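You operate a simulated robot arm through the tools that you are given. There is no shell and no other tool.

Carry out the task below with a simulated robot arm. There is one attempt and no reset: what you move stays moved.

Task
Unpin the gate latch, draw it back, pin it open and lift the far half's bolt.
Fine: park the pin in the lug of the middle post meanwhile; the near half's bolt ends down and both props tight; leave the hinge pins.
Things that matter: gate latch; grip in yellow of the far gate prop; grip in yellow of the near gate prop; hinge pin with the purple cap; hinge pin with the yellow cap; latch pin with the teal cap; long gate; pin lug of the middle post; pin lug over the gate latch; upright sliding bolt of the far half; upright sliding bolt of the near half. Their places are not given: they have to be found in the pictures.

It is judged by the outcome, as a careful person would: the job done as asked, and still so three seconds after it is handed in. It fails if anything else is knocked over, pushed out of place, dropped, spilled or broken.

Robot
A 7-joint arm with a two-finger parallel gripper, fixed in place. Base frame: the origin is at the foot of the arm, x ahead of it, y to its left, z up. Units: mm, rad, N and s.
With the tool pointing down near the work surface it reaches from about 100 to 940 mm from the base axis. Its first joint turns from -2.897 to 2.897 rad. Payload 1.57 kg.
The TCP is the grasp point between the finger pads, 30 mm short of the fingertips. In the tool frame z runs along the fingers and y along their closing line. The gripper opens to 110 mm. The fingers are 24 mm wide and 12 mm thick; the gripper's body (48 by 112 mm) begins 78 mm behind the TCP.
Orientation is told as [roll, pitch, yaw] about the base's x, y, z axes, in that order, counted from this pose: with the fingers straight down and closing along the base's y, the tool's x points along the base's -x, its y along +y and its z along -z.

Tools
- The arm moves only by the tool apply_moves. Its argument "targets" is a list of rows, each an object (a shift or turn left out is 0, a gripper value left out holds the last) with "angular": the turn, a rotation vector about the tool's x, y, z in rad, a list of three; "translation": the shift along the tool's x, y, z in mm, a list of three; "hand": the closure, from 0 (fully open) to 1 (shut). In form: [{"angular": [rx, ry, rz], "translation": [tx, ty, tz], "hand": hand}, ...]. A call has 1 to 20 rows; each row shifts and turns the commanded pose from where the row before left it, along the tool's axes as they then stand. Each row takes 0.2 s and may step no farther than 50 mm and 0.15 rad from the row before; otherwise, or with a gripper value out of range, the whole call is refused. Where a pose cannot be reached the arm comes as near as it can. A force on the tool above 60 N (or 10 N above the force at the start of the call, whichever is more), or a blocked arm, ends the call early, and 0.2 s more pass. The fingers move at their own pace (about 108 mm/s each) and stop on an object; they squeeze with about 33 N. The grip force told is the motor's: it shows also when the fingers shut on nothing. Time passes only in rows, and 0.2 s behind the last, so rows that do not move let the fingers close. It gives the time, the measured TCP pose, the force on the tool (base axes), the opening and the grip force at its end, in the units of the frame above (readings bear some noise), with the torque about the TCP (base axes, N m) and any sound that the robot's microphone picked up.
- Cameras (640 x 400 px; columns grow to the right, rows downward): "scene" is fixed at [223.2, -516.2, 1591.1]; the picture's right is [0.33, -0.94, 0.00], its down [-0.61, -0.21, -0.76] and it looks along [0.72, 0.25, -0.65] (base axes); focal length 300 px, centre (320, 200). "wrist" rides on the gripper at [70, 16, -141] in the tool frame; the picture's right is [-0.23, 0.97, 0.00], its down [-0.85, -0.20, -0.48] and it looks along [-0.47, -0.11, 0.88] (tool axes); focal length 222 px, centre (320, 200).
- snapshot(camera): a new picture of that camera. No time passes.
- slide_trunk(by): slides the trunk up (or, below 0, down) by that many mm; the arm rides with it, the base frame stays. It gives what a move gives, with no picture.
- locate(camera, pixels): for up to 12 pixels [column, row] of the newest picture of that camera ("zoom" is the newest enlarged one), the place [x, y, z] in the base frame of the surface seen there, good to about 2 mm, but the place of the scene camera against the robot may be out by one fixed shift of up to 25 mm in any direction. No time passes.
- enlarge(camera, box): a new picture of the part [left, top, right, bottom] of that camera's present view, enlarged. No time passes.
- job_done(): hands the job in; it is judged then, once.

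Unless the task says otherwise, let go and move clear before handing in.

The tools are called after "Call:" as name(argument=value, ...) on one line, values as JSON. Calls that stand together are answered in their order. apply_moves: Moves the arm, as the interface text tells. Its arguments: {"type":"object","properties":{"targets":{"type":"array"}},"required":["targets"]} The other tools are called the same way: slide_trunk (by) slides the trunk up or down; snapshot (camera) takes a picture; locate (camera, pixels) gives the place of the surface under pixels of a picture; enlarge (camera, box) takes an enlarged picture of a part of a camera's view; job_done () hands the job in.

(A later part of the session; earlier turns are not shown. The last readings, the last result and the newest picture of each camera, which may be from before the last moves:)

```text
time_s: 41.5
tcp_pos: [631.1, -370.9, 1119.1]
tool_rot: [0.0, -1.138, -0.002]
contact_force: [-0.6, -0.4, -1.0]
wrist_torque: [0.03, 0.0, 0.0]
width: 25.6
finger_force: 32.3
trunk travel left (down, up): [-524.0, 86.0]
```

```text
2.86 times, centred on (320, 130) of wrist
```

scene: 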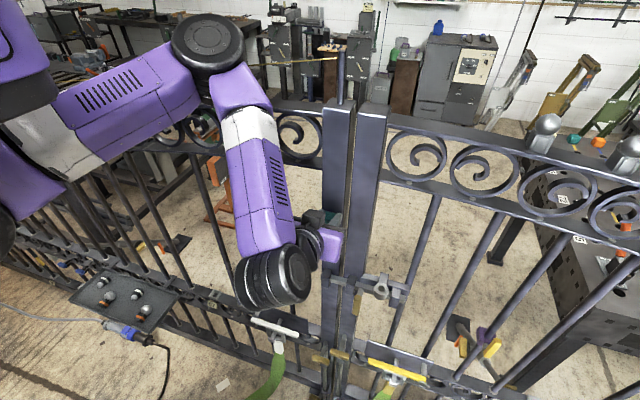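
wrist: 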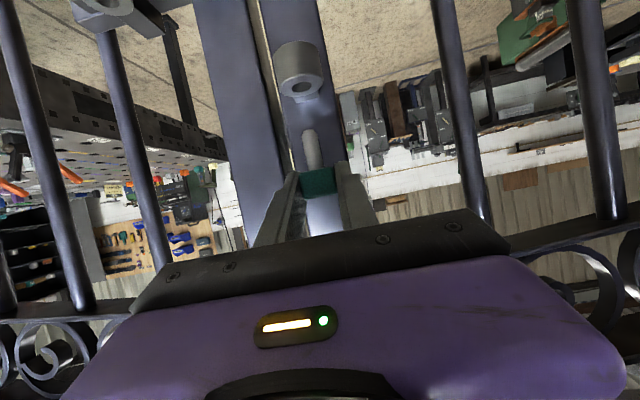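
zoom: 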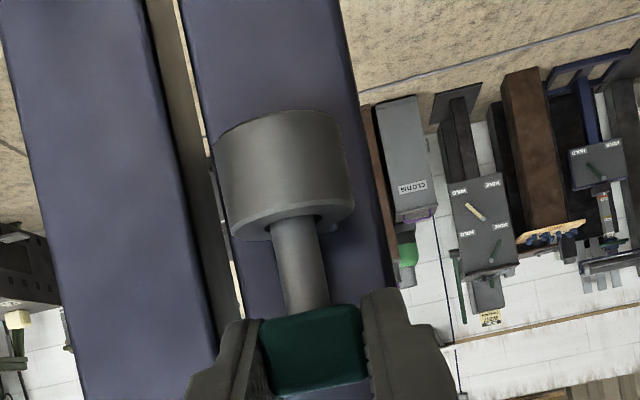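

The tip is inside the hole with no side force and the arm is tracking. I'll lower the remaining ~12 mm.

Call:
apply_moves(targets=[{"translation": [2.72, 0, 1.27]}, {"translation": [2.72, 0, 1.27]}, {"translation": [2.72, 0, 1.27]}, {"translation": [2.72, 0, 1.27]}, {}])

Call:
enlarge(camera="wrist", box=[260, 60, 380, 200])

```text
time_s: 42.6
tcp_pos: [631.1, -371.5, 1112.1]
tool_rot: [-0.004, -1.14, 0.004]
contact_force: [-0.2, 0.1, -2.2]
wrist_torque: [0.03, 0.01, -0.04]
width: 25.4
finger_force: 33.1
trunk travel left (down, up): [-524.0, 86.0]
```

```text
2.86 times, centred on (320, 130) of wrist
```

zoom: 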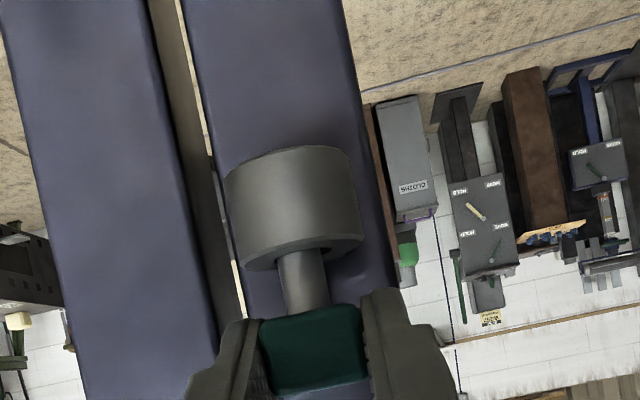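

The pin is about 13 mm into the hole. I'll open the fingers to let it settle and check.

Call:
apply_moves(targets=[{"hand": 0.7}, {"hand": 0.6}, {"hand": 0.55}, {}])

Call:
enlarge(camera="wrist", box=[250, 60, 390, 210])

Call:
snapshot(camera="scene")

Call:
locate(camera="zoom", pixels=[[300, 260], [310, 330], [300, 190]])

```text
time_s: 43.6
tcp_pos: [631.1, -370.7, 1111.0]
tool_rot: [-0.002, -1.139, 0.001]
contact_force: [0.5, -0.2, -0.2]
wrist_torque: [0.01, -0.02, 0.01]
width: 49.6
finger_force: 0.0
trunk travel left (down, up): [-524.0, 86.0]
```

```text
2.67 times, centred on (320, 135) of wrist
```

zoom: 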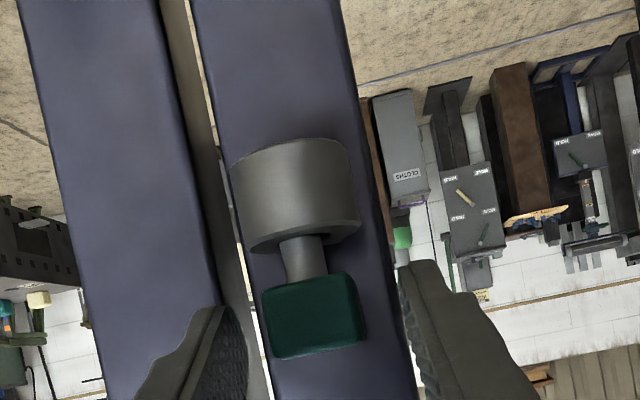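

```text
taken
```

scene: 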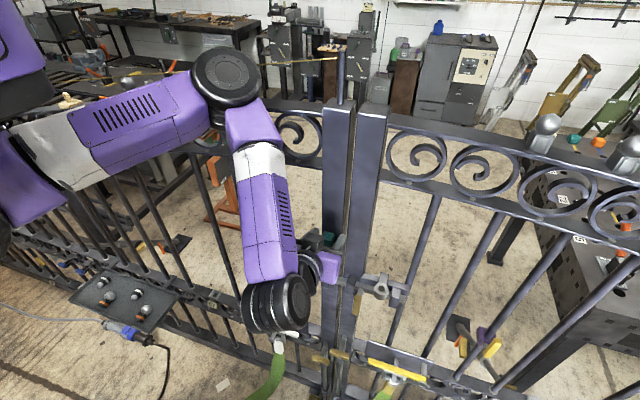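

```text
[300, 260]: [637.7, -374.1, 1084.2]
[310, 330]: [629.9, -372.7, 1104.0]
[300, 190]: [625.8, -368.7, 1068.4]
```

The pin has settled in the middle-post lug with about 12 mm of stem showing, as it sat before. I'll retreat along the finger axis, then shift toward the latch handle's y.

Call:
apply_moves(targets=[{"translation": [0, 0, -10]}, {"translation": [0, 0, -15]}, {"translation": [0, 0, -20]}, {"translation": [0, 0, -20]}, {"translation": [0, -20, 0]}, {"translation": [0, -20, 0]}, {"translation": [0, -20, 0]}, {"translation": [0, -20, 0]}, {}])

Call:
snapshot(camera="scene")

Call:
snapshot(camera="wrist")

```text
time_s: 45.6
tcp_pos: [573.8, -450.8, 1136.5]
tool_rot: [0.002, -1.137, -0.002]
contact_force: [-0.4, -0.7, 0.0]
wrist_torque: [-0.04, -0.01, -0.04]
width: 49.4
finger_force: 0.1
trunk travel left (down, up): [-524.0, 86.0]
```

```text
taken
```

scene: 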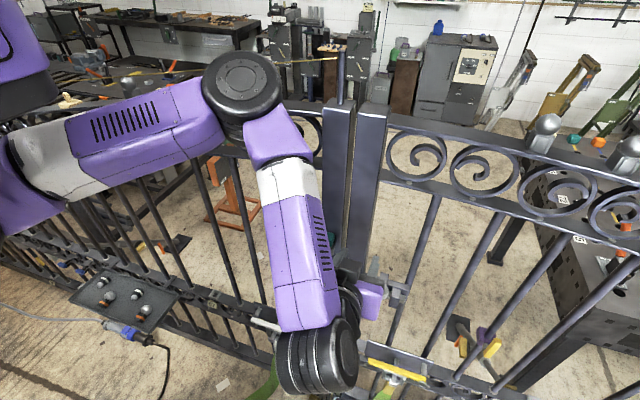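

```text
taken
```

wrist: 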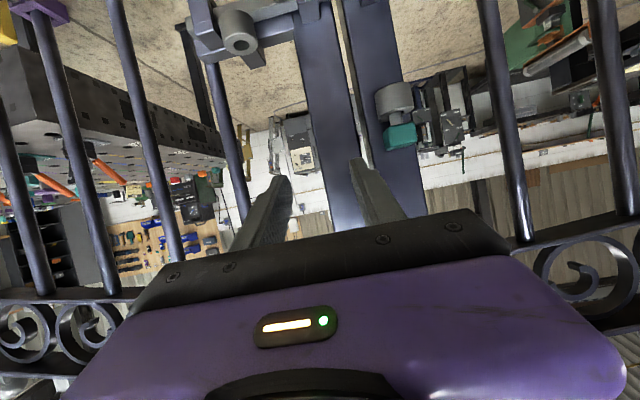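

The pin stands parked at wrist (395,125). I'll check the elbow's clearance before lowering the trunk.

Call:
locate(camera="scene", pixels=[[240, 80], [265, 75], [240, 60], [255, 115], [270, 140], [320, 370]])

Call:
enlarge(camera="wrist", box=[180, 0, 440, 170])

```text
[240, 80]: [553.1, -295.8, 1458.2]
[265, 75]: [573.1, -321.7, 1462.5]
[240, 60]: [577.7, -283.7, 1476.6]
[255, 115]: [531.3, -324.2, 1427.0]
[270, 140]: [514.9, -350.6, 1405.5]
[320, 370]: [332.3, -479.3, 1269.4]
```

```text
2.35 times, centred on (310, 85) of wrist
```

zoom: 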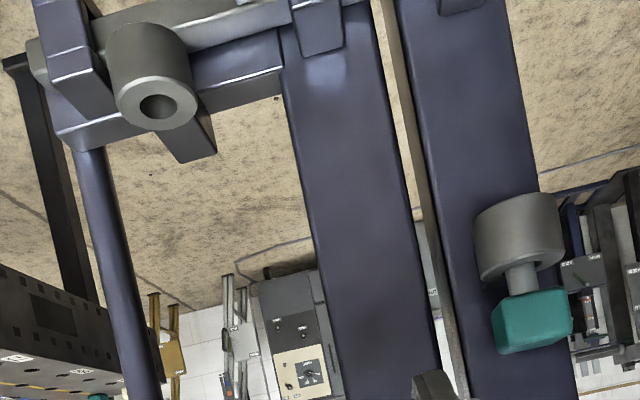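

Elbow is 50+ mm clear of the rail. I'll lower the trunk 130 mm, which brings the fingers above and just in front of the latch handle.

Call:
slide_trunk(by=-130)

Call:
snapshot(camera="wrist")

Call:
enlarge(camera="wrist", box=[200, 0, 480, 200])

Call:
snapshot(camera="scene")

```text
time_s: 47.2
tcp_pos: [573.8, -450.1, 1007.0]
tool_rot: [0.001, -1.138, -0.002]
contact_force: [-0.4, -0.2, -0.3]
wrist_torque: [0.01, -0.01, 0.05]
width: 49.6
finger_force: 0.0
trunk travel left (down, up): [-394.0, 216.0]
```

```text
taken
```

wrist: 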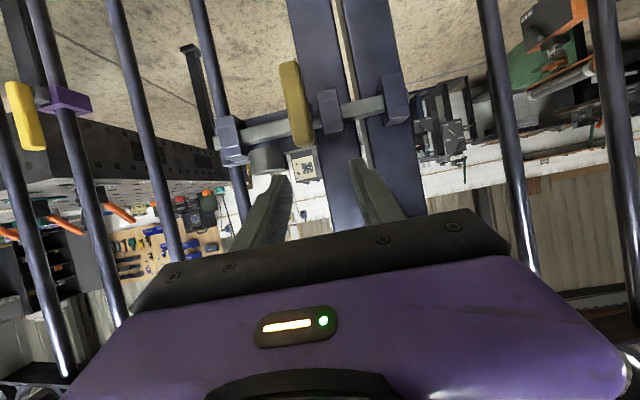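

```text
2.00 times, centred on (340, 100) of wrist
```

zoom: 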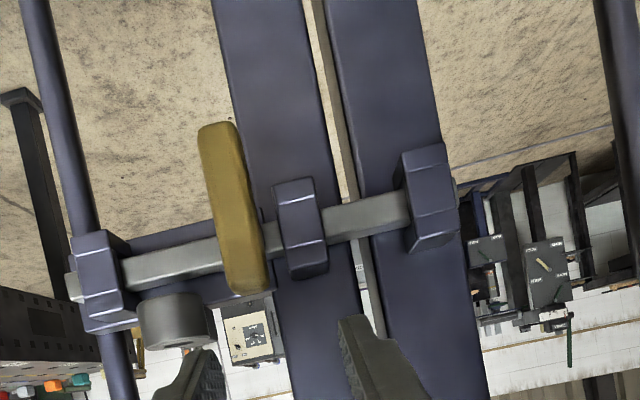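

```text
taken
```

scene: 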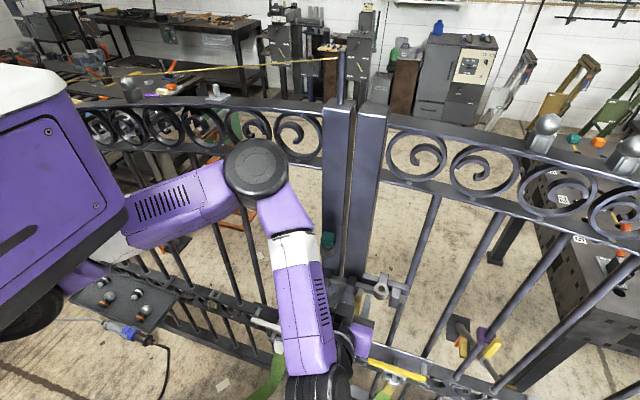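

The gold latch grip is at zoom (235,210), between the fingers' lines. I'll locate its extents and the bar's features.

Call:
locate(camera="zoom", pixels=[[235, 210], [215, 140], [250, 280], [205, 200], [258, 205], [170, 265], [365, 215], [275, 240], [75, 285], [448, 195], [100, 280], [300, 230]])

Call:
locate(camera="zoom", pixels=[[405, 215], [425, 190], [440, 240], [395, 225], [175, 320], [225, 250], [240, 170], [320, 200], [340, 330], [205, 130], [265, 285]])

```text
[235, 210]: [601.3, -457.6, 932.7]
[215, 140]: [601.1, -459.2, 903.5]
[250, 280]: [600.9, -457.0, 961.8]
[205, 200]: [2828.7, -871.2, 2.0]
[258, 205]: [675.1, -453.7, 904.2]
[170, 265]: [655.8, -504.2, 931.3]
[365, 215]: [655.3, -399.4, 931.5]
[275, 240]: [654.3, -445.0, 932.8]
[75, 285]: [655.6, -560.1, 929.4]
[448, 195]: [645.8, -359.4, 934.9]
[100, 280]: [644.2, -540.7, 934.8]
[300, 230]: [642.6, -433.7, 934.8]
```

```text
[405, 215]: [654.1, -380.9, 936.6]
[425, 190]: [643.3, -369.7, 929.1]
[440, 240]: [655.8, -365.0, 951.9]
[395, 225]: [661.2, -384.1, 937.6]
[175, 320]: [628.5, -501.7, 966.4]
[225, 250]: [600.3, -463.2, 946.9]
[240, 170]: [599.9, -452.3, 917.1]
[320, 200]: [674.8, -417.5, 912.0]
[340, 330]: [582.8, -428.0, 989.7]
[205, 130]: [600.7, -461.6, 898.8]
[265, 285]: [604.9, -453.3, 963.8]
```

The grip spans z 899–964 at x≈601–612, y≈−458. I'll lower the open fingers around it, then advance to enclose it.

Call:
apply_moves(targets=[{"translation": [14.6, -1.9, 5.4]}, {"translation": [14.6, -1.9, 5.4]}, {"translation": [14.6, -1.9, 5.4]}, {"translation": [14.6, -1.9, 5.4]}, {}])

Call:
snapshot(camera="wrist")

```text
time_s: 48.4
tcp_pos: [569.0, -456.8, 944.4]
tool_rot: [0.0, -1.136, -0.001]
contact_force: [0.1, -0.4, -0.1]
wrist_torque: [-0.02, -0.02, -0.01]
width: 49.8
finger_force: 0.0
trunk travel left (down, up): [-394.0, 216.0]
```

```text
taken
```

wrist: 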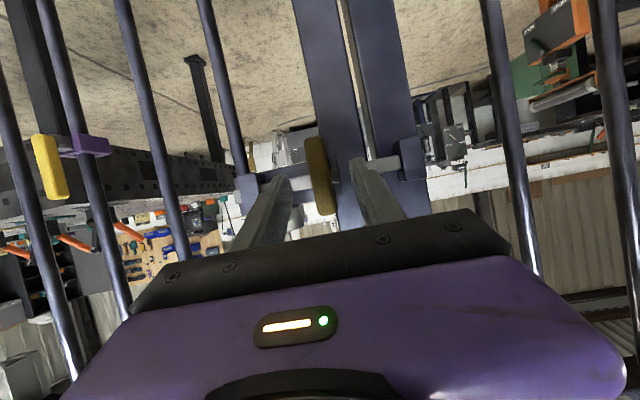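

The grip sits between the open fingers. I'll advance about 33 mm along the fingers and close on it.

Call:
apply_moves(targets=[{"translation": [-1, 0, 11]}, {"translation": [-1, 0, 11]}, {"translation": [-1, 0, 11]}, {}, {"hand": 1.0}, {"hand": 1.0}, {"hand": 1.0}, {"hand": 1.0}])

Call:
snapshot(camera="wrist")

```text
time_s: 50.2
tcp_pos: [600.8, -457.9, 934.1]
tool_rot: [0.001, -1.137, -0.001]
contact_force: [1.9, -0.3, -0.1]
wrist_torque: [-0.13, 0.35, -0.01]
width: 17.7
finger_force: 32.9
trunk travel left (down, up): [-394.0, 216.0]
```

```text
taken
```

wrist: 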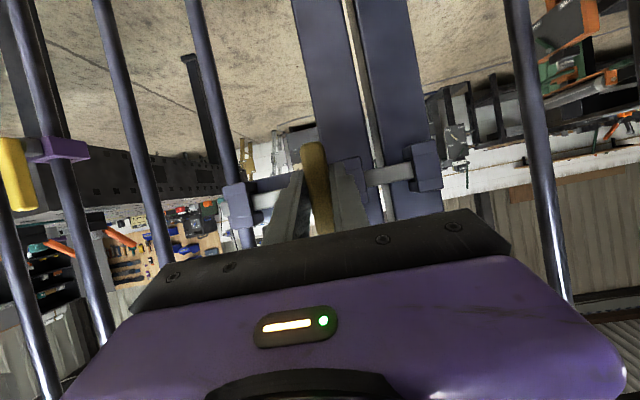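

The latch grip is held (17.7 mm wide). I'll draw it toward −y in small steps and watch the force.

Call:
apply_moves(targets=[{"translation": [0, -5, 0]}, {"translation": [0, -5, 0]}, {"translation": [0, -5, 0]}, {"translation": [0, -5, 0]}])

Call:
snapshot(camera="wrist")

```text
time_s: 51.2
tcp_pos: [600.9, -479.2, 932.6]
tool_rot: [0.003, -1.136, -0.003]
contact_force: [-6.5, 4.8, -3.8]
wrist_torque: [-0.23, -0.9, 0.09]
width: 17.7
finger_force: 32.9
trunk travel left (down, up): [-394.0, 216.0]
```

```text
taken
```

wrist: 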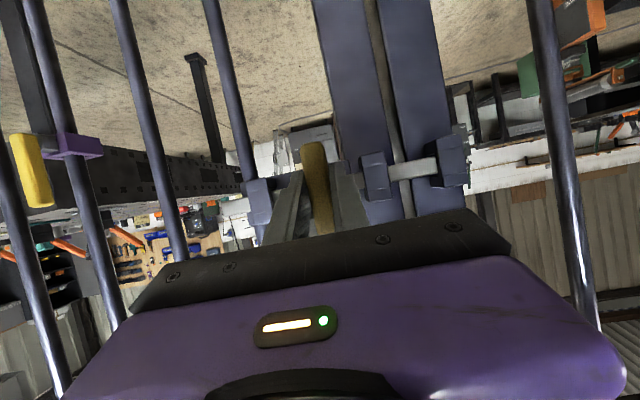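

The latch is sliding with about 5 N of drag. I'll continue drawing it back.

Call:
apply_moves(targets=[{"translation": [0, -6, 0]}, {"translation": [0, -6, 0]}, {"translation": [0, -6, 0]}, {"translation": [0, -6, 0]}])

Call:
snapshot(camera="wrist")

Call:
enlarge(camera="wrist", box=[220, 90, 500, 250])

```text
time_s: 52.2
tcp_pos: [600.2, -502.1, 932.4]
tool_rot: [0.005, -1.135, -0.004]
contact_force: [-2.0, 4.0, -14.0]
wrist_torque: [-0.39, -0.42, -0.03]
width: 17.8
finger_force: 32.3
trunk travel left (down, up): [-394.0, 216.0]
```

```text
taken
```

wrist: 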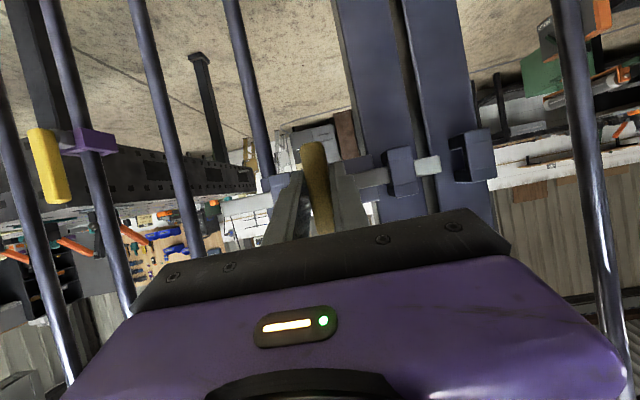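

```text
2.29 times, centred on (360, 170) of wrist
```

zoom: 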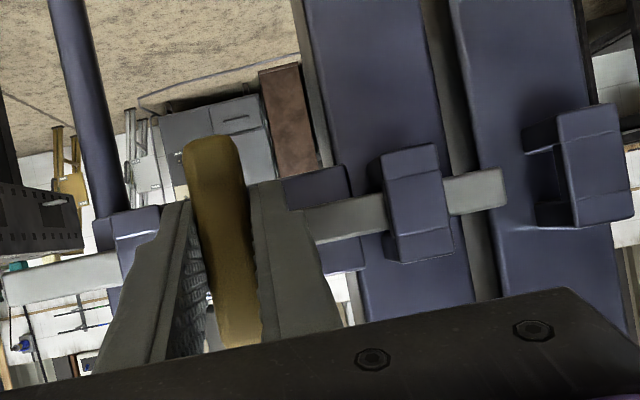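

The bar end has left the near keeper and is at zoom (505,190). I'll locate it against the post gap, and relieve the vertical load slightly.

Call:
locate(camera="zoom", pixels=[[500, 190], [480, 192], [530, 180], [470, 240], [500, 260], [440, 60], [470, 60], [140, 215], [60, 275], [10, 285], [560, 150], [415, 200]])

Call:
apply_moves(targets=[{"translation": [1.36, 0, 0.63]}, {"translation": [0, -5, 0]}, {"translation": [0, -5, 0]}, {}])

Call:
snapshot(camera="wrist")

```text
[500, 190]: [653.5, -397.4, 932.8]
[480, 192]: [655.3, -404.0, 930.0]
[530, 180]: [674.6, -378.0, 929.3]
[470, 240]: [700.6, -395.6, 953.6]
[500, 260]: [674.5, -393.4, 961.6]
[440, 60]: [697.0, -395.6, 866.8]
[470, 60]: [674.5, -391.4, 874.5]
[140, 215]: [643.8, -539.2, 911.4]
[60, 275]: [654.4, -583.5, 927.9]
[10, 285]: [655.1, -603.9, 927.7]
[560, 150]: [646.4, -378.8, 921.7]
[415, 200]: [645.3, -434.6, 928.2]
```

```text
time_s: 53.2
tcp_pos: [601.3, -512.9, 932.3]
tool_rot: [0.002, -1.138, 0.001]
contact_force: [-5.6, 0.4, 1.3]
wrist_torque: [0.16, 0.45, -0.1]
width: 17.8
finger_force: 32.4
trunk travel left (down, up): [-394.0, 216.0]
```

```text
taken
```

wrist: 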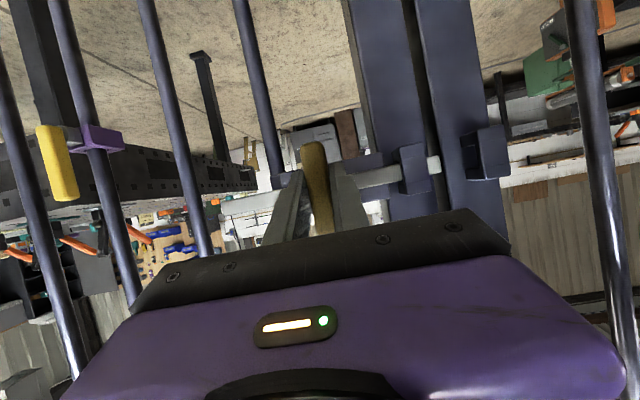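

The bar end is now past the near post's edge (y≈−391). I'll keep drawing in small steps until I feel the stop.

Call:
apply_moves(targets=[{"translation": [0, -3, 0]}, {"translation": [0, -3, 0]}, {}])

Call:
apply_moves(targets=[{"translation": [0, -3, 0]}, {"translation": [0, -3, 0]}, {}])

```text
time_s: 54.0
tcp_pos: [600.4, -518.4, 932.8]
tool_rot: [0.001, -1.138, 0.001]
contact_force: [-2.7, 2.3, 6.1]
wrist_torque: [-0.06, 0.6, 0.05]
width: 17.7
finger_force: 32.7
trunk travel left (down, up): [-394.0, 216.0]
```

```text
time_s: 55.0
tcp_pos: [601.4, -518.9, 933.4]
tool_rot: [0.026, -1.142, -0.011]
contact_force: [-8.9, 28.6, 9.0]
wrist_torque: [-0.81, -0.64, -0.16]
width: 18.3
finger_force: 33.0
trunk travel left (down, up): [-394.0, 216.0]
stopped in row 3: the force on the tool passed its limit at 61 N (the readings are from after the stop); the commanded pose is now the measured one
```

The latch hit its stop after ~60 mm of travel (TCP y −518.5). I'll ease back a millimetre, open the fingers, and see whether it stays.

Call:
apply_moves(targets=[{"translation": [0, 0.5, 0]}, {"hand": 0.7}, {"hand": 0.6}, {"hand": 0.55}, {}])

Call:
apply_moves(targets=[{"translation": [1, 0, -10]}, {"translation": [1, 0, -15]}, {"translation": [0, 0, -15]}, {}])

Call:
snapshot(camera="wrist")

Call:
snapshot(camera="scene")

```text
time_s: 56.2
tcp_pos: [601.3, -520.9, 931.7]
tool_rot: [0.023, -1.141, -0.01]
contact_force: [0.2, -0.5, 0.4]
wrist_torque: [0.01, 0.02, 0.02]
width: 49.5
finger_force: 0.1
trunk travel left (down, up): [-394.0, 216.0]
```

```text
time_s: 57.2
tcp_pos: [563.4, -520.4, 946.8]
tool_rot: [0.023, -1.139, -0.009]
contact_force: [-1.3, 0.2, 0.1]
wrist_torque: [-0.03, -0.01, 0.0]
width: 49.3
finger_force: 0.1
trunk travel left (down, up): [-394.0, 216.0]
```

```text
taken
```

wrist: 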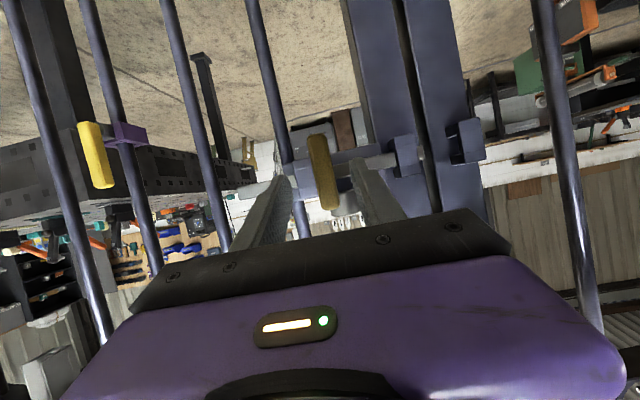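

```text
taken
```

scene: 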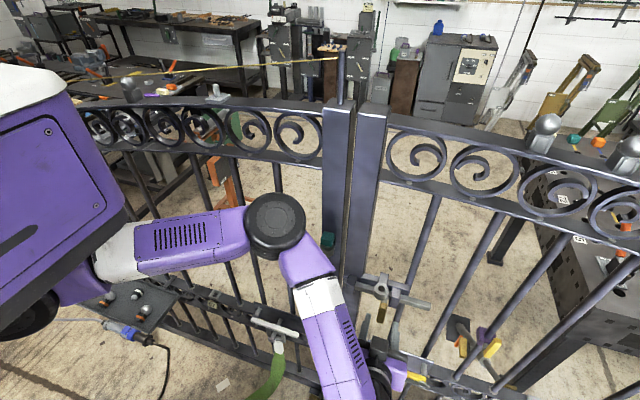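

The latch stays drawn back with the pin still parked at scene (328,240). I'll raise the trunk to fetch the pin, keeping the elbow above the rail this time.

Call:
slide_trunk(by=195)

Call:
apply_moves(targets=[{"angular": [0.015, 0, -0.004]}, {"translation": [0, 20, 0]}, {"translation": [0, 20, 0]}, {"translation": [0, 20, 0]}, {"translation": [0, 20, 0]}, {"translation": [0, 20, 0]}, {}])

Call:
snapshot(camera="scene")

Call:
snapshot(camera="wrist")

```text
time_s: 59.3
tcp_pos: [563.0, -522.2, 1142.0]
tool_rot: [0.023, -1.141, -0.011]
contact_force: [0.9, -0.1, -0.1]
wrist_torque: [0.0, -0.01, 0.0]
width: 49.7
finger_force: 0.1
trunk travel left (down, up): [-589.0, 21.0]
```

```text
time_s: 60.9
tcp_pos: [562.0, -419.9, 1140.8]
tool_rot: [-0.001, -1.142, 0.0]
contact_force: [0.1, -0.3, -0.1]
wrist_torque: [-0.02, 0.0, 0.04]
width: 49.7
finger_force: 0.0
trunk travel left (down, up): [-589.0, 21.0]
```

```text
taken
```

scene: 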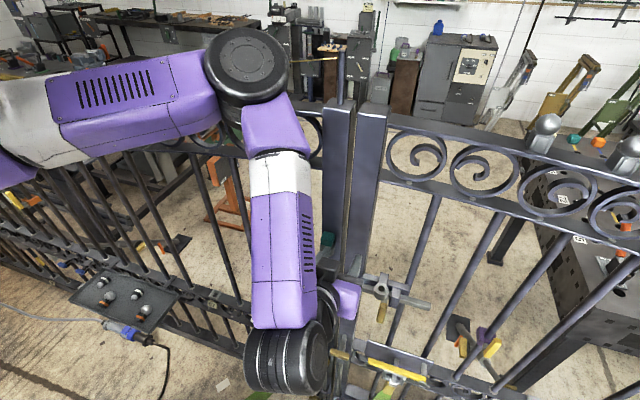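

```text
taken
```

wrist: 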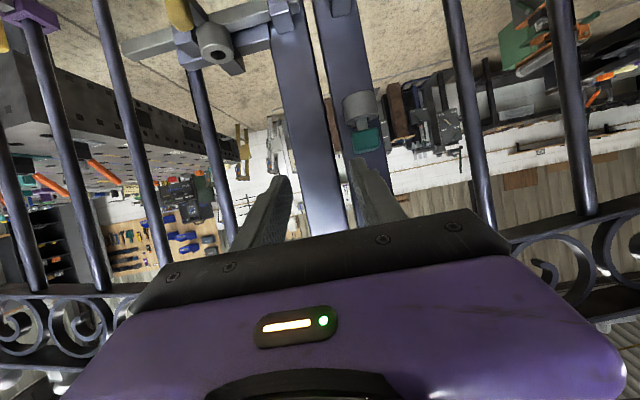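

Good clearance everywhere. I'll finish the sideways shift to line up with the parked pin and measure its cap.

Call:
apply_moves(targets=[{"translation": [0, 16, 0]}, {"translation": [0, 16, 0]}, {"translation": [0, 16, 0]}, {}])

Call:
snapshot(camera="wrist")

Call:
enlarge(camera="wrist", box=[250, 60, 390, 210])

Call:
snapshot(camera="scene")

```text
time_s: 61.9
tcp_pos: [561.8, -373.0, 1142.7]
tool_rot: [0.0, -1.142, 0.0]
contact_force: [0.0, 0.6, 0.0]
wrist_torque: [0.02, 0.01, 0.0]
width: 49.4
finger_force: 0.1
trunk travel left (down, up): [-589.0, 21.0]
```

```text
taken
```

wrist: 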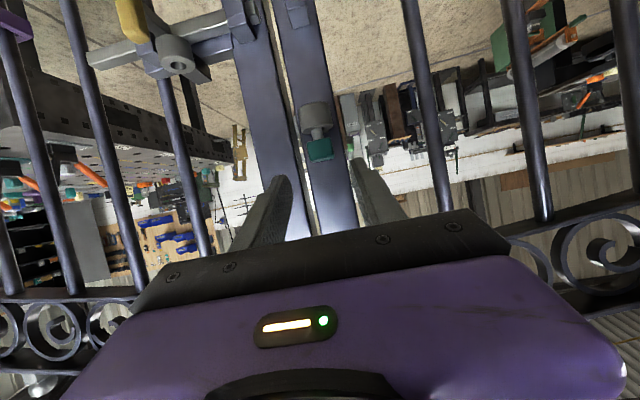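

```text
2.67 times, centred on (320, 135) of wrist
```

zoom: 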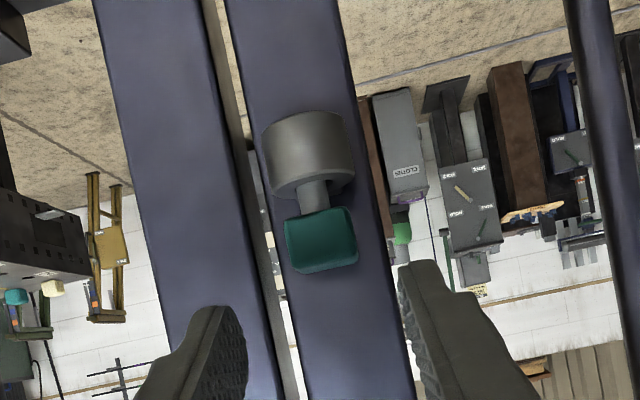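

```text
taken
```

scene: 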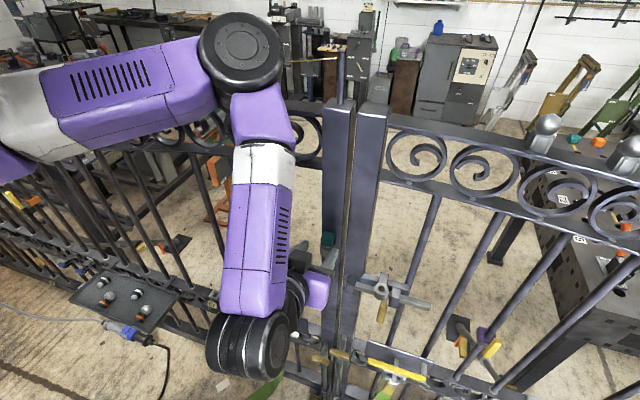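

Call:
locate(camera="zoom", pixels=[[320, 240], [292, 235], [350, 230], [315, 212], [325, 262], [310, 195], [305, 150], [300, 272], [355, 258], [288, 222], [342, 210], [325, 272]])

```text
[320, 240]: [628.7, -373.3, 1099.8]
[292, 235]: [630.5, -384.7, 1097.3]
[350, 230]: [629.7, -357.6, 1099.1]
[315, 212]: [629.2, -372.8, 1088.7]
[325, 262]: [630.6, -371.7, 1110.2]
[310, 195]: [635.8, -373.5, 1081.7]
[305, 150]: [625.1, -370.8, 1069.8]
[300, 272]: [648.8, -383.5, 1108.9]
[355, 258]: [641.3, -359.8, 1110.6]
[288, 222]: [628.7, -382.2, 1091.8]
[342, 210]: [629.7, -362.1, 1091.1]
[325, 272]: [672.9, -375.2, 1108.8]
```

Parked cap centre is (640.5,-372,1099). I'll approach along the finger axis, stopping short to verify tracking.

Call:
apply_moves(targets=[{"translation": [1, 0.3, 15]}, {"translation": [1, 0.3, 15]}, {"translation": [1, 0.2, 15]}, {"translation": [0.7, 0.2, 15]}, {}])

Call:
enlarge(camera="wrist", box=[250, 60, 390, 210])

Call:
snapshot(camera="scene")

```text
time_s: 63.1
tcp_pos: [616.0, -372.4, 1115.7]
tool_rot: [-0.002, -1.14, 0.0]
contact_force: [0.4, 0.1, -1.1]
wrist_torque: [-0.03, 0.0, 0.0]
width: 49.7
finger_force: 0.2
trunk travel left (down, up): [-589.0, 21.0]
```

```text
2.67 times, centred on (320, 135) of wrist
```

zoom: 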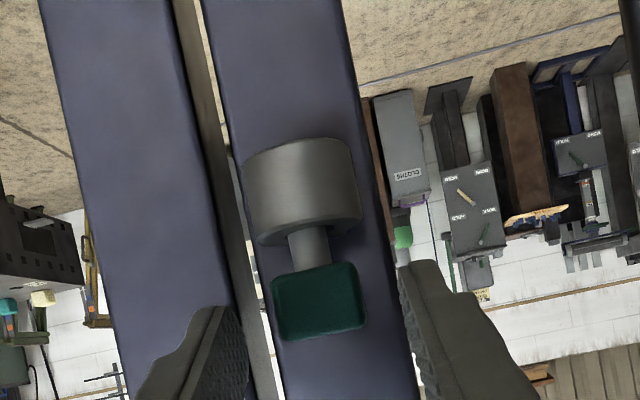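

```text
taken
```

scene: 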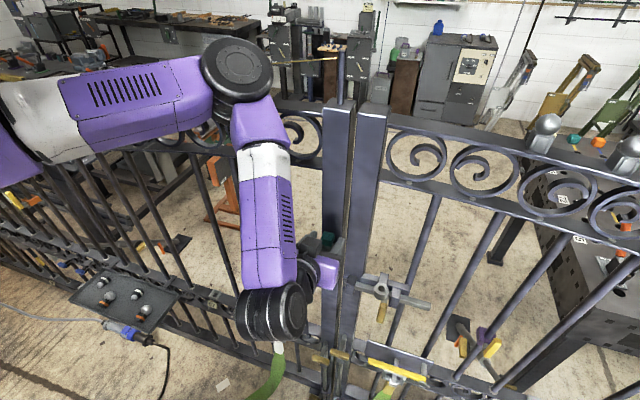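

Tracking is good. I'll do the final 18 mm and close on the cap.

Call:
apply_moves(targets=[{"translation": [0.8, 0.4, 6.1]}, {"translation": [0.8, 0, 6.1]}, {"translation": [0.7, 0, 6.1]}, {}, {"hand": 1.0}, {"hand": 1.0}, {"hand": 1.0}, {"hand": 1.0}])

Call:
enlarge(camera="wrist", box=[250, 60, 390, 210])

```text
time_s: 64.9
tcp_pos: [630.8, -372.3, 1106.4]
tool_rot: [-0.001, -1.142, 0.0]
contact_force: [0.1, 4.6, 0.5]
wrist_torque: [0.15, -0.04, 0.07]
width: 25.4
finger_force: 33.4
trunk travel left (down, up): [-589.0, 21.0]
```

```text
2.67 times, centred on (320, 135) of wrist
```

zoom: 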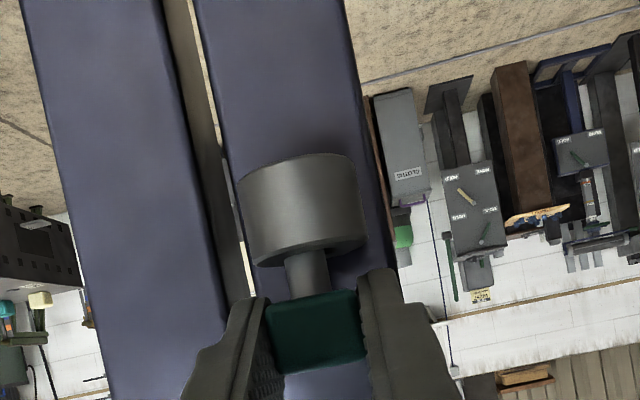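

Gripped at 25.4 mm. I'll relieve the slight y load and lift straight up out of the lug.

Call:
apply_moves(targets=[{"translation": [0, 0.8, 0]}, {"translation": [-4.5, 0, -2.1]}, {"translation": [-9.1, 0, -4.2]}, {"translation": [-9.1, 0, -4.2]}, {"translation": [-9.1, 0, -4.2]}, {}])

Call:
enlarge(camera="wrist", box=[250, 40, 390, 210])

```text
time_s: 66.3
tcp_pos: [631.3, -372.2, 1139.0]
tool_rot: [0.0, -1.14, -0.002]
contact_force: [0.4, 0.6, -1.8]
wrist_torque: [0.03, -0.02, -0.01]
width: 25.2
finger_force: 33.4
trunk travel left (down, up): [-589.0, 21.0]
```

```text
2.35 times, centred on (320, 125) of wrist
```

zoom: 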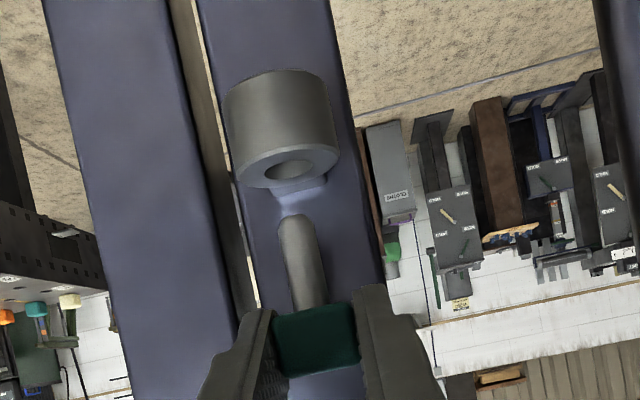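

The pin is out and held. I'll back off 10 mm, carry it to the latch lug's y, then lower with the trunk.

Call:
apply_moves(targets=[{"translation": [0, 0, -11]}, {"translation": [0, -20, 0]}, {"translation": [0, -20, 0]}, {"translation": [0, -20, 0]}, {"translation": [0, -20, 0]}, {"translation": [0, -20, 0]}, {"translation": [0, -20, 0]}, {"translation": [0, -13.5, 0]}, {}])

Call:
slide_trunk(by=-80)

Call:
snapshot(camera="wrist")

Call:
snapshot(camera="scene")

```text
time_s: 68.3
tcp_pos: [621.6, -504.2, 1143.7]
tool_rot: [0.0, -1.141, -0.001]
contact_force: [-0.3, 0.2, -1.3]
wrist_torque: [0.02, 0.01, 0.01]
width: 25.4
finger_force: 32.9
trunk travel left (down, up): [-589.0, 21.0]
```

```text
time_s: 69.5
tcp_pos: [622.7, -503.4, 1063.9]
tool_rot: [0.0, -1.14, 0.001]
contact_force: [0.9, -0.7, -1.0]
wrist_torque: [-0.02, -0.02, 0.02]
width: 25.1
finger_force: 32.7
trunk travel left (down, up): [-509.0, 101.0]
```

```text
taken
```

wrist: 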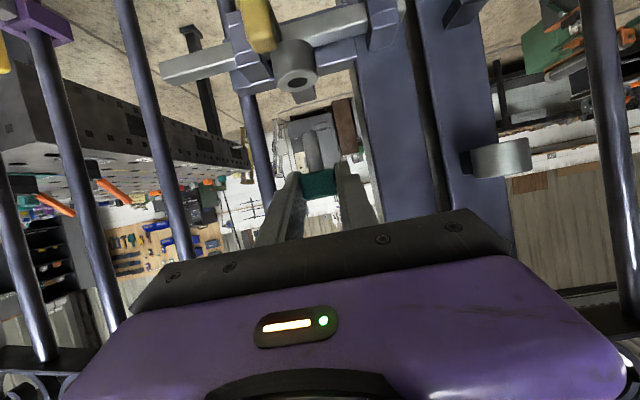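

```text
taken
```

scene: 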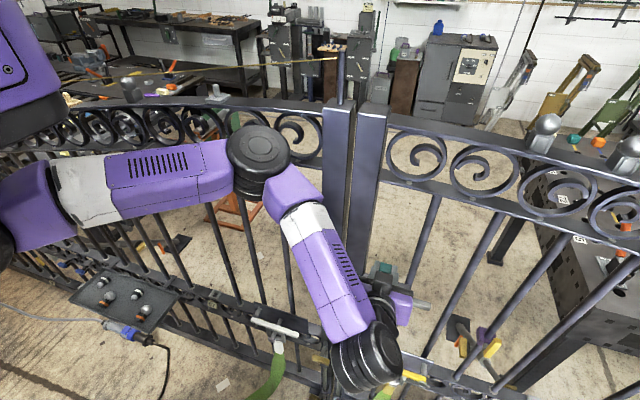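

Pin tip is about 40 mm above the latch lug. I'll align in x and y and descend to just above it for measurement.

Call:
apply_moves(targets=[{"translation": [-3.75, -2, 8.2]}, {"translation": [9.1, 0, 4.2]}, {"translation": [9.1, 0, 4.2]}, {"translation": [9.1, 0, 4.2]}, {}])

Call:
enlarge(camera="wrist", box=[250, 60, 390, 200])

```text
time_s: 70.7
tcp_pos: [631.7, -506.8, 1033.5]
tool_rot: [0.0, -1.14, -0.001]
contact_force: [0.8, -0.4, -0.9]
wrist_torque: [-0.01, 0.0, 0.02]
width: 25.0
finger_force: 33.4
trunk travel left (down, up): [-509.0, 101.0]
```

```text
2.86 times, centred on (320, 130) of wrist
```

zoom: 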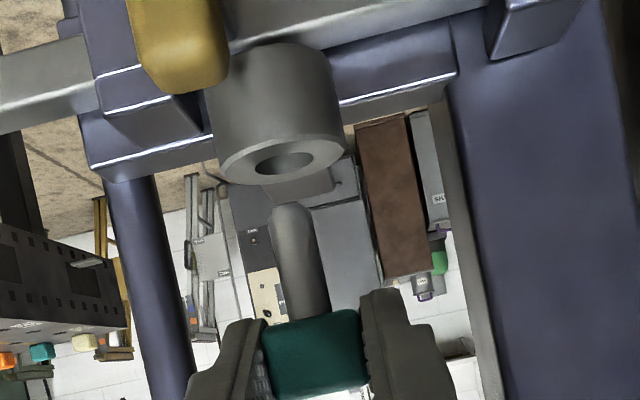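

Call:
locate(camera="zoom", pixels=[[292, 225], [300, 260], [305, 295], [278, 140], [278, 120], [228, 172], [340, 148], [222, 165], [346, 142], [310, 165], [300, 175]])

```text
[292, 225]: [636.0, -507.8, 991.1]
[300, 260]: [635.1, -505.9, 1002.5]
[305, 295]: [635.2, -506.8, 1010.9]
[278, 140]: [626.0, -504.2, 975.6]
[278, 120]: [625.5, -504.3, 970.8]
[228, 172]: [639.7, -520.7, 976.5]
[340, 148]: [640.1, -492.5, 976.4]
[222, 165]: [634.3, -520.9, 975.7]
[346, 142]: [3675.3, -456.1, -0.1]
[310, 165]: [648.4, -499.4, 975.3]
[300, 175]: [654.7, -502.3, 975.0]
```

Pin axis (641.6,-506.8) versus lug centre (641.3,-505.8): within a millimetre. I'll shift +0.8 mm in y and lower the pin into the lug in small steps.

Call:
apply_moves(targets=[{"translation": [0, 0.8, 0]}, {"translation": [3.63, 0, 1.69]}, {"translation": [3.63, 0, 1.69]}, {"translation": [3.63, 0, 1.69]}, {"translation": [2.72, 0, 1.27]}, {}])

Call:
enlarge(camera="wrist", box=[250, 60, 390, 200])

```text
time_s: 72.1
tcp_pos: [631.0, -506.3, 1018.4]
tool_rot: [-0.002, -1.141, 0.001]
contact_force: [0.4, 0.8, -2.0]
wrist_torque: [-0.03, -0.02, -0.01]
width: 25.1
finger_force: 33.1
trunk travel left (down, up): [-509.0, 101.0]
```

```text
2.86 times, centred on (320, 130) of wrist
```

zoom: 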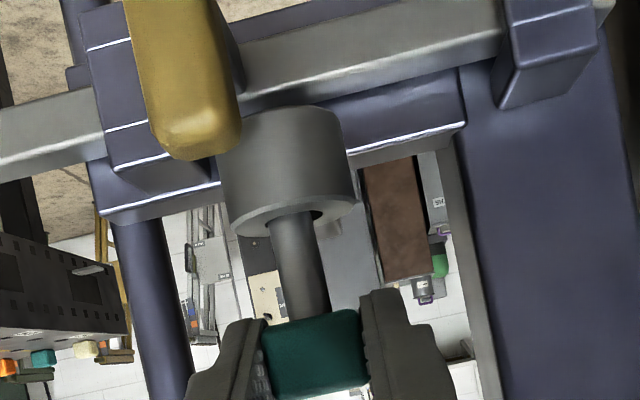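

The tip is in the lug without resistance. I'll lower the remaining ~11 mm.

Call:
apply_moves(targets=[{"translation": [2.72, 0, 1.27]}, {"translation": [2.72, 0, 1.27]}, {"translation": [2.72, 0, 1.27]}, {"translation": [1.8, 0, 0.85]}, {}])

Call:
enlarge(camera="wrist", box=[250, 60, 390, 200])

```text
time_s: 73.3
tcp_pos: [631.6, -506.0, 1008.3]
tool_rot: [0.0, -1.142, -0.001]
contact_force: [0.4, -0.4, -0.5]
wrist_torque: [-0.02, 0.04, -0.01]
width: 25.3
finger_force: 32.6
trunk travel left (down, up): [-509.0, 101.0]
```

```text
2.86 times, centred on (320, 130) of wrist
```

zoom: 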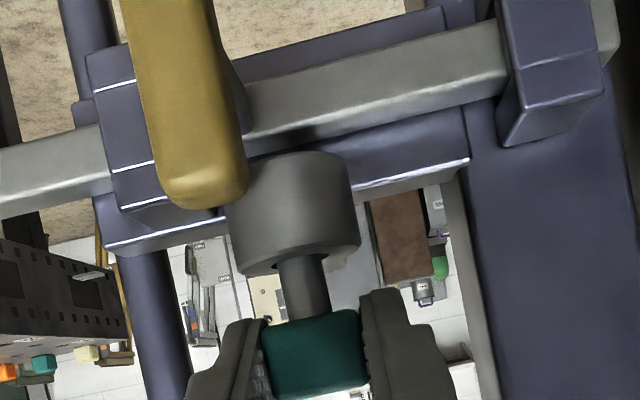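

The pin is nearly seated (about 3 mm to go). I'll open the fingers and let it settle.

Call:
apply_moves(targets=[{"translation": [1.8, 0, 0.85]}, {}, {"hand": 0.7}, {"hand": 0.6}, {"hand": 0.55}, {}])

Call:
apply_moves(targets=[{"translation": [0, 0, -10]}, {"translation": [0, 0, -15]}, {"translation": [0, 0, -20]}, {"translation": [0, 0, -20]}, {}])

Call:
snapshot(camera="wrist")

Call:
enlarge(camera="wrist", box=[180, 60, 440, 200])

Call:
snapshot(camera="scene")

```text
time_s: 74.7
tcp_pos: [631.1, -505.5, 1006.1]
tool_rot: [0.002, -1.141, -0.002]
contact_force: [0.7, 0.0, 0.6]
wrist_torque: [-0.02, -0.02, 0.0]
width: 49.5
finger_force: 0.0
trunk travel left (down, up): [-509.0, 101.0]
```

```text
time_s: 75.9
tcp_pos: [572.9, -504.5, 1032.5]
tool_rot: [0.001, -1.138, -0.001]
contact_force: [0.0, -0.5, 0.4]
wrist_torque: [-0.01, 0.02, -0.02]
width: 49.4
finger_force: 0.0
trunk travel left (down, up): [-509.0, 101.0]
```

```text
taken
```

wrist: 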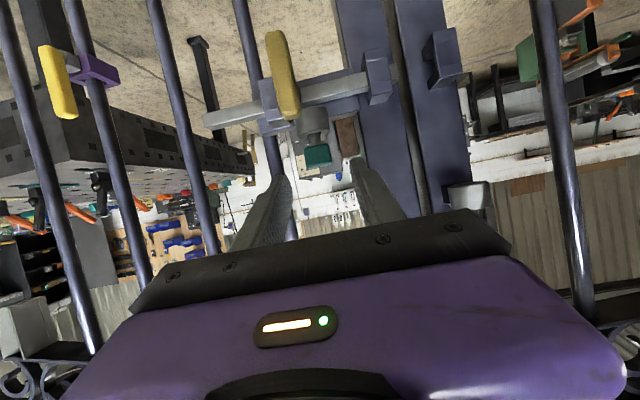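

```text
2.46 times, centred on (310, 130) of wrist
```

zoom: 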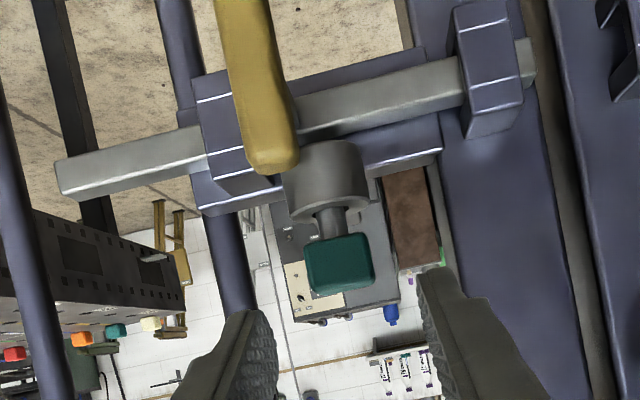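

```text
taken
```

scene: 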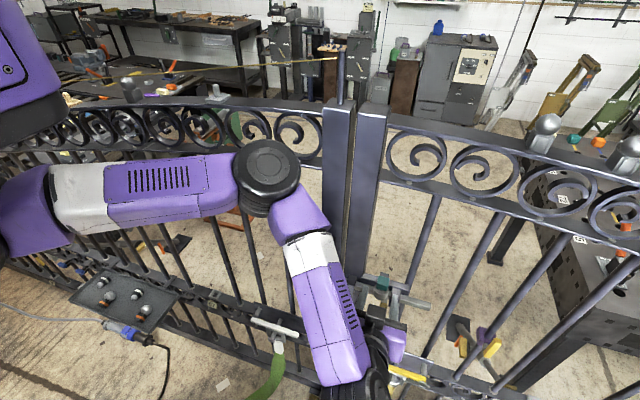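

The pin is back in the lug over the drawn-back latch. I'll verify its seating depth and the bar end's position.

Call:
locate(camera="zoom", pixels=[[338, 260], [340, 238], [342, 285], [330, 218], [325, 160], [530, 65], [520, 70], [80, 180], [255, 90], [570, 60]])

```text
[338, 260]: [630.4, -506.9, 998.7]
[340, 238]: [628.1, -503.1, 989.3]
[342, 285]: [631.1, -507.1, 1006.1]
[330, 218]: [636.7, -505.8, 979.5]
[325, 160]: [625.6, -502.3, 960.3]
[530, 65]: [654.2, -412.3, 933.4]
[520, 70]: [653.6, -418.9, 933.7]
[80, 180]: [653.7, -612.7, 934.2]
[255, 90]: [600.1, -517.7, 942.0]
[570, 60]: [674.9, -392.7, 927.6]
```

The pin is seated exactly as before (cap z 989–1007) and the latch bar end is at y≈−411, clear of the near post. Next the far bolt: I'll back away from the latch handle and lower the trunk in stages.

Call:
apply_moves(targets=[{"translation": [6.3, 0, -13.6]}, {"translation": [6.3, 0, -13.6]}, {"translation": [6.3, 18, -13.6]}, {"translation": [6.3, 18, -13.6]}, {"translation": [0, 18, 0]}, {"translation": [0, 18, 0]}, {}])

Call:
slide_trunk(by=-150)

Call:
snapshot(camera="scene")

Call:
snapshot(camera="wrist")

```text
time_s: 77.5
tcp_pos: [513.9, -433.6, 1032.6]
tool_rot: [-0.002, -1.141, 0.0]
contact_force: [0.4, 0.0, 0.1]
wrist_torque: [-0.01, 0.01, -0.02]
width: 49.5
finger_force: 0.0
trunk travel left (down, up): [-509.0, 101.0]
```

```text
time_s: 79.2
tcp_pos: [514.3, -433.4, 884.5]
tool_rot: [-0.002, -1.142, 0.001]
contact_force: [0.3, -0.1, 0.3]
wrist_torque: [0.0, 0.01, 0.03]
width: 49.4
finger_force: 0.1
trunk travel left (down, up): [-359.0, 251.0]
```

```text
taken
```

scene: 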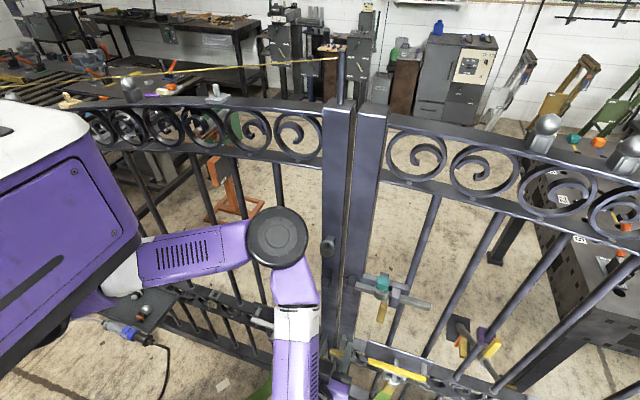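

```text
taken
```

wrist: 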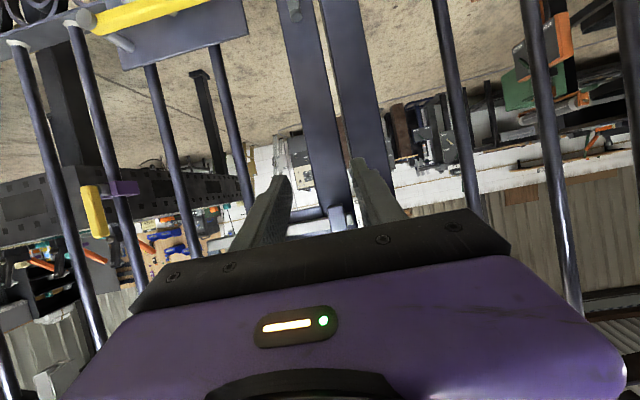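

All clear so far. I'll lower another 150 mm, to just above the far bolt's grip height.

Call:
slide_trunk(by=-150)

Call:
snapshot(camera="scene")

Call:
snapshot(camera="wrist")

```text
time_s: 81.0
tcp_pos: [513.4, -433.3, 734.3]
tool_rot: [0.0, -1.141, 0.0]
contact_force: [-0.7, 0.2, -0.4]
wrist_torque: [0.0, 0.0, 0.01]
width: 49.8
finger_force: 0.0
trunk travel left (down, up): [-209.0, 401.0]
```

```text
taken
```

scene: 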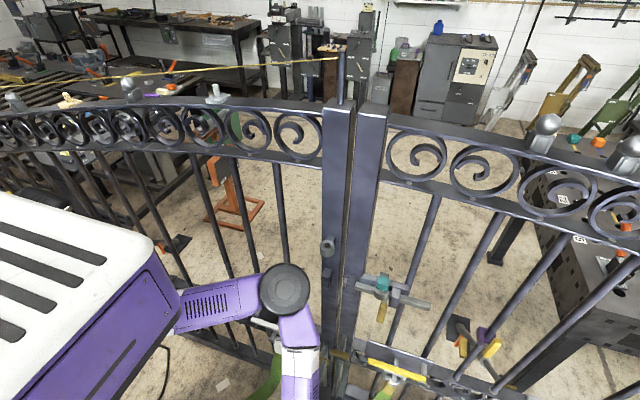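

```text
taken
```

wrist: 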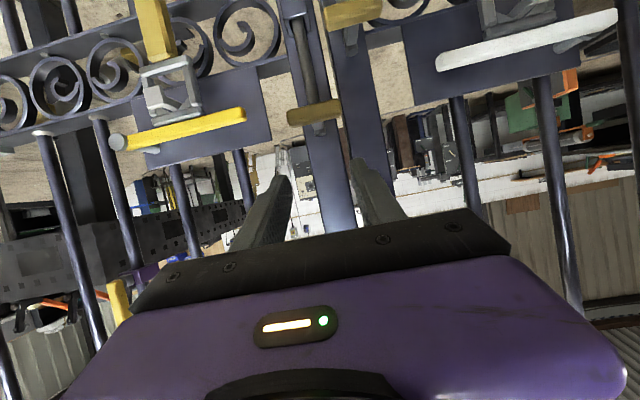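

Both bolt grips are visible: far one at wrist (313,112), near one at (352,12). I'll enlarge and measure the far one.

Call:
enlarge(camera="wrist", box=[260, 0, 420, 150])

Call:
locate(camera="zoom", pixels=[[240, 315], [170, 330], [310, 310], [240, 290], [245, 335], [410, 40], [345, 50], [470, 35], [200, 60], [195, 20], [240, 265], [250, 345]])

```text
2.67 times, centred on (340, 75) of wrist
```

zoom: 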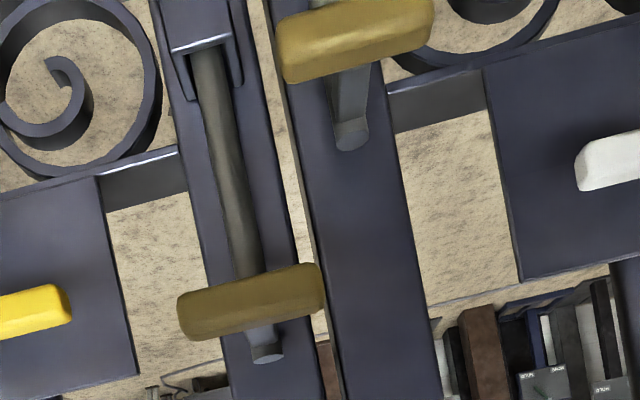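

```text
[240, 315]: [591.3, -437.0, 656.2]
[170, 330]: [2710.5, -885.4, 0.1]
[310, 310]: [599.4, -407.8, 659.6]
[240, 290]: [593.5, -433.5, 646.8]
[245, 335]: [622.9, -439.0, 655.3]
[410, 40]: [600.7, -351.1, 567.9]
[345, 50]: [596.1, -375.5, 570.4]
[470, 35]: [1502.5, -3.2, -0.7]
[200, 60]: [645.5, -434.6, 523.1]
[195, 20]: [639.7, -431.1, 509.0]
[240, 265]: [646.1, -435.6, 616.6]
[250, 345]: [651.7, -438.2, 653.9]
```

The far grip runs y≈−462…−406 at x≈591–610, z≈655, centred on the rod at y≈−435. I'll lower to its height still 80 mm in front, opening the fingers to 78 mm.

Call:
slide_trunk(by=-70)

Call:
apply_moves(targets=[{"hand": 0.29}, {"translation": [0, -1, 0]}, {}])

Call:
snapshot(camera="wrist")

Call:
enlarge(camera="wrist", box=[200, 60, 440, 230])

Call:
snapshot(camera="scene")

```text
time_s: 82.0
tcp_pos: [512.1, -432.0, 663.6]
tool_rot: [0.001, -1.141, 0.001]
contact_force: [0.2, 0.9, -1.2]
wrist_torque: [0.0, 0.02, 0.01]
width: 49.6
finger_force: 0.2
trunk travel left (down, up): [-139.0, 471.0]
```

```text
time_s: 82.8
tcp_pos: [513.6, -433.7, 662.5]
tool_rot: [0.001, -1.14, -0.001]
contact_force: [0.0, -0.8, -1.0]
wrist_torque: [0.01, -0.04, 0.02]
width: 78.1
finger_force: 0.1
trunk travel left (down, up): [-139.0, 471.0]
```

```text
taken
```

wrist: 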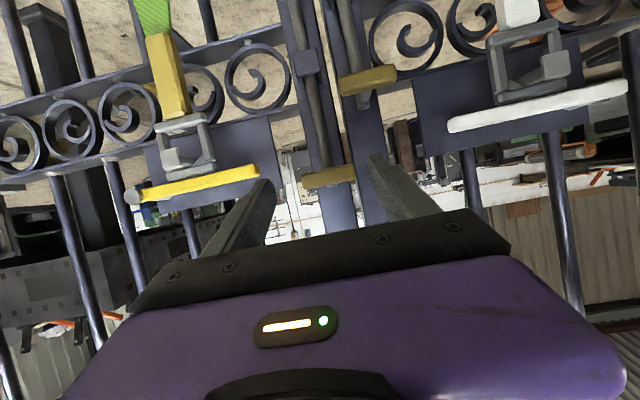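

```text
2.35 times, centred on (320, 145) of wrist
```

zoom: 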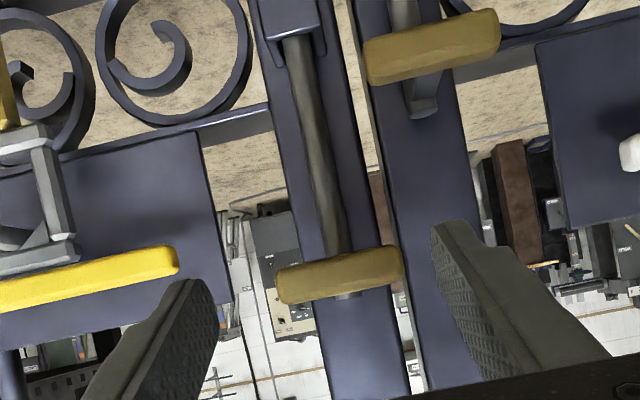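

```text
taken
```

scene: 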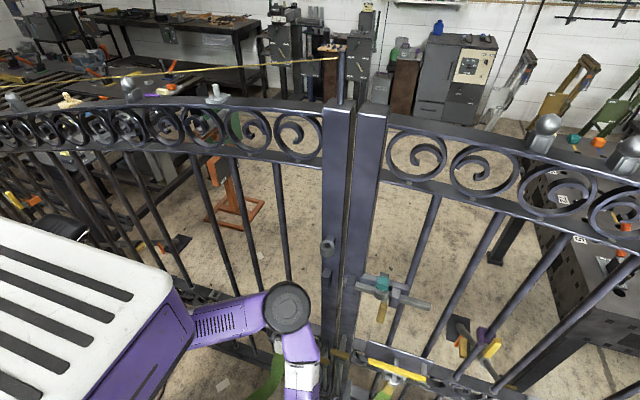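

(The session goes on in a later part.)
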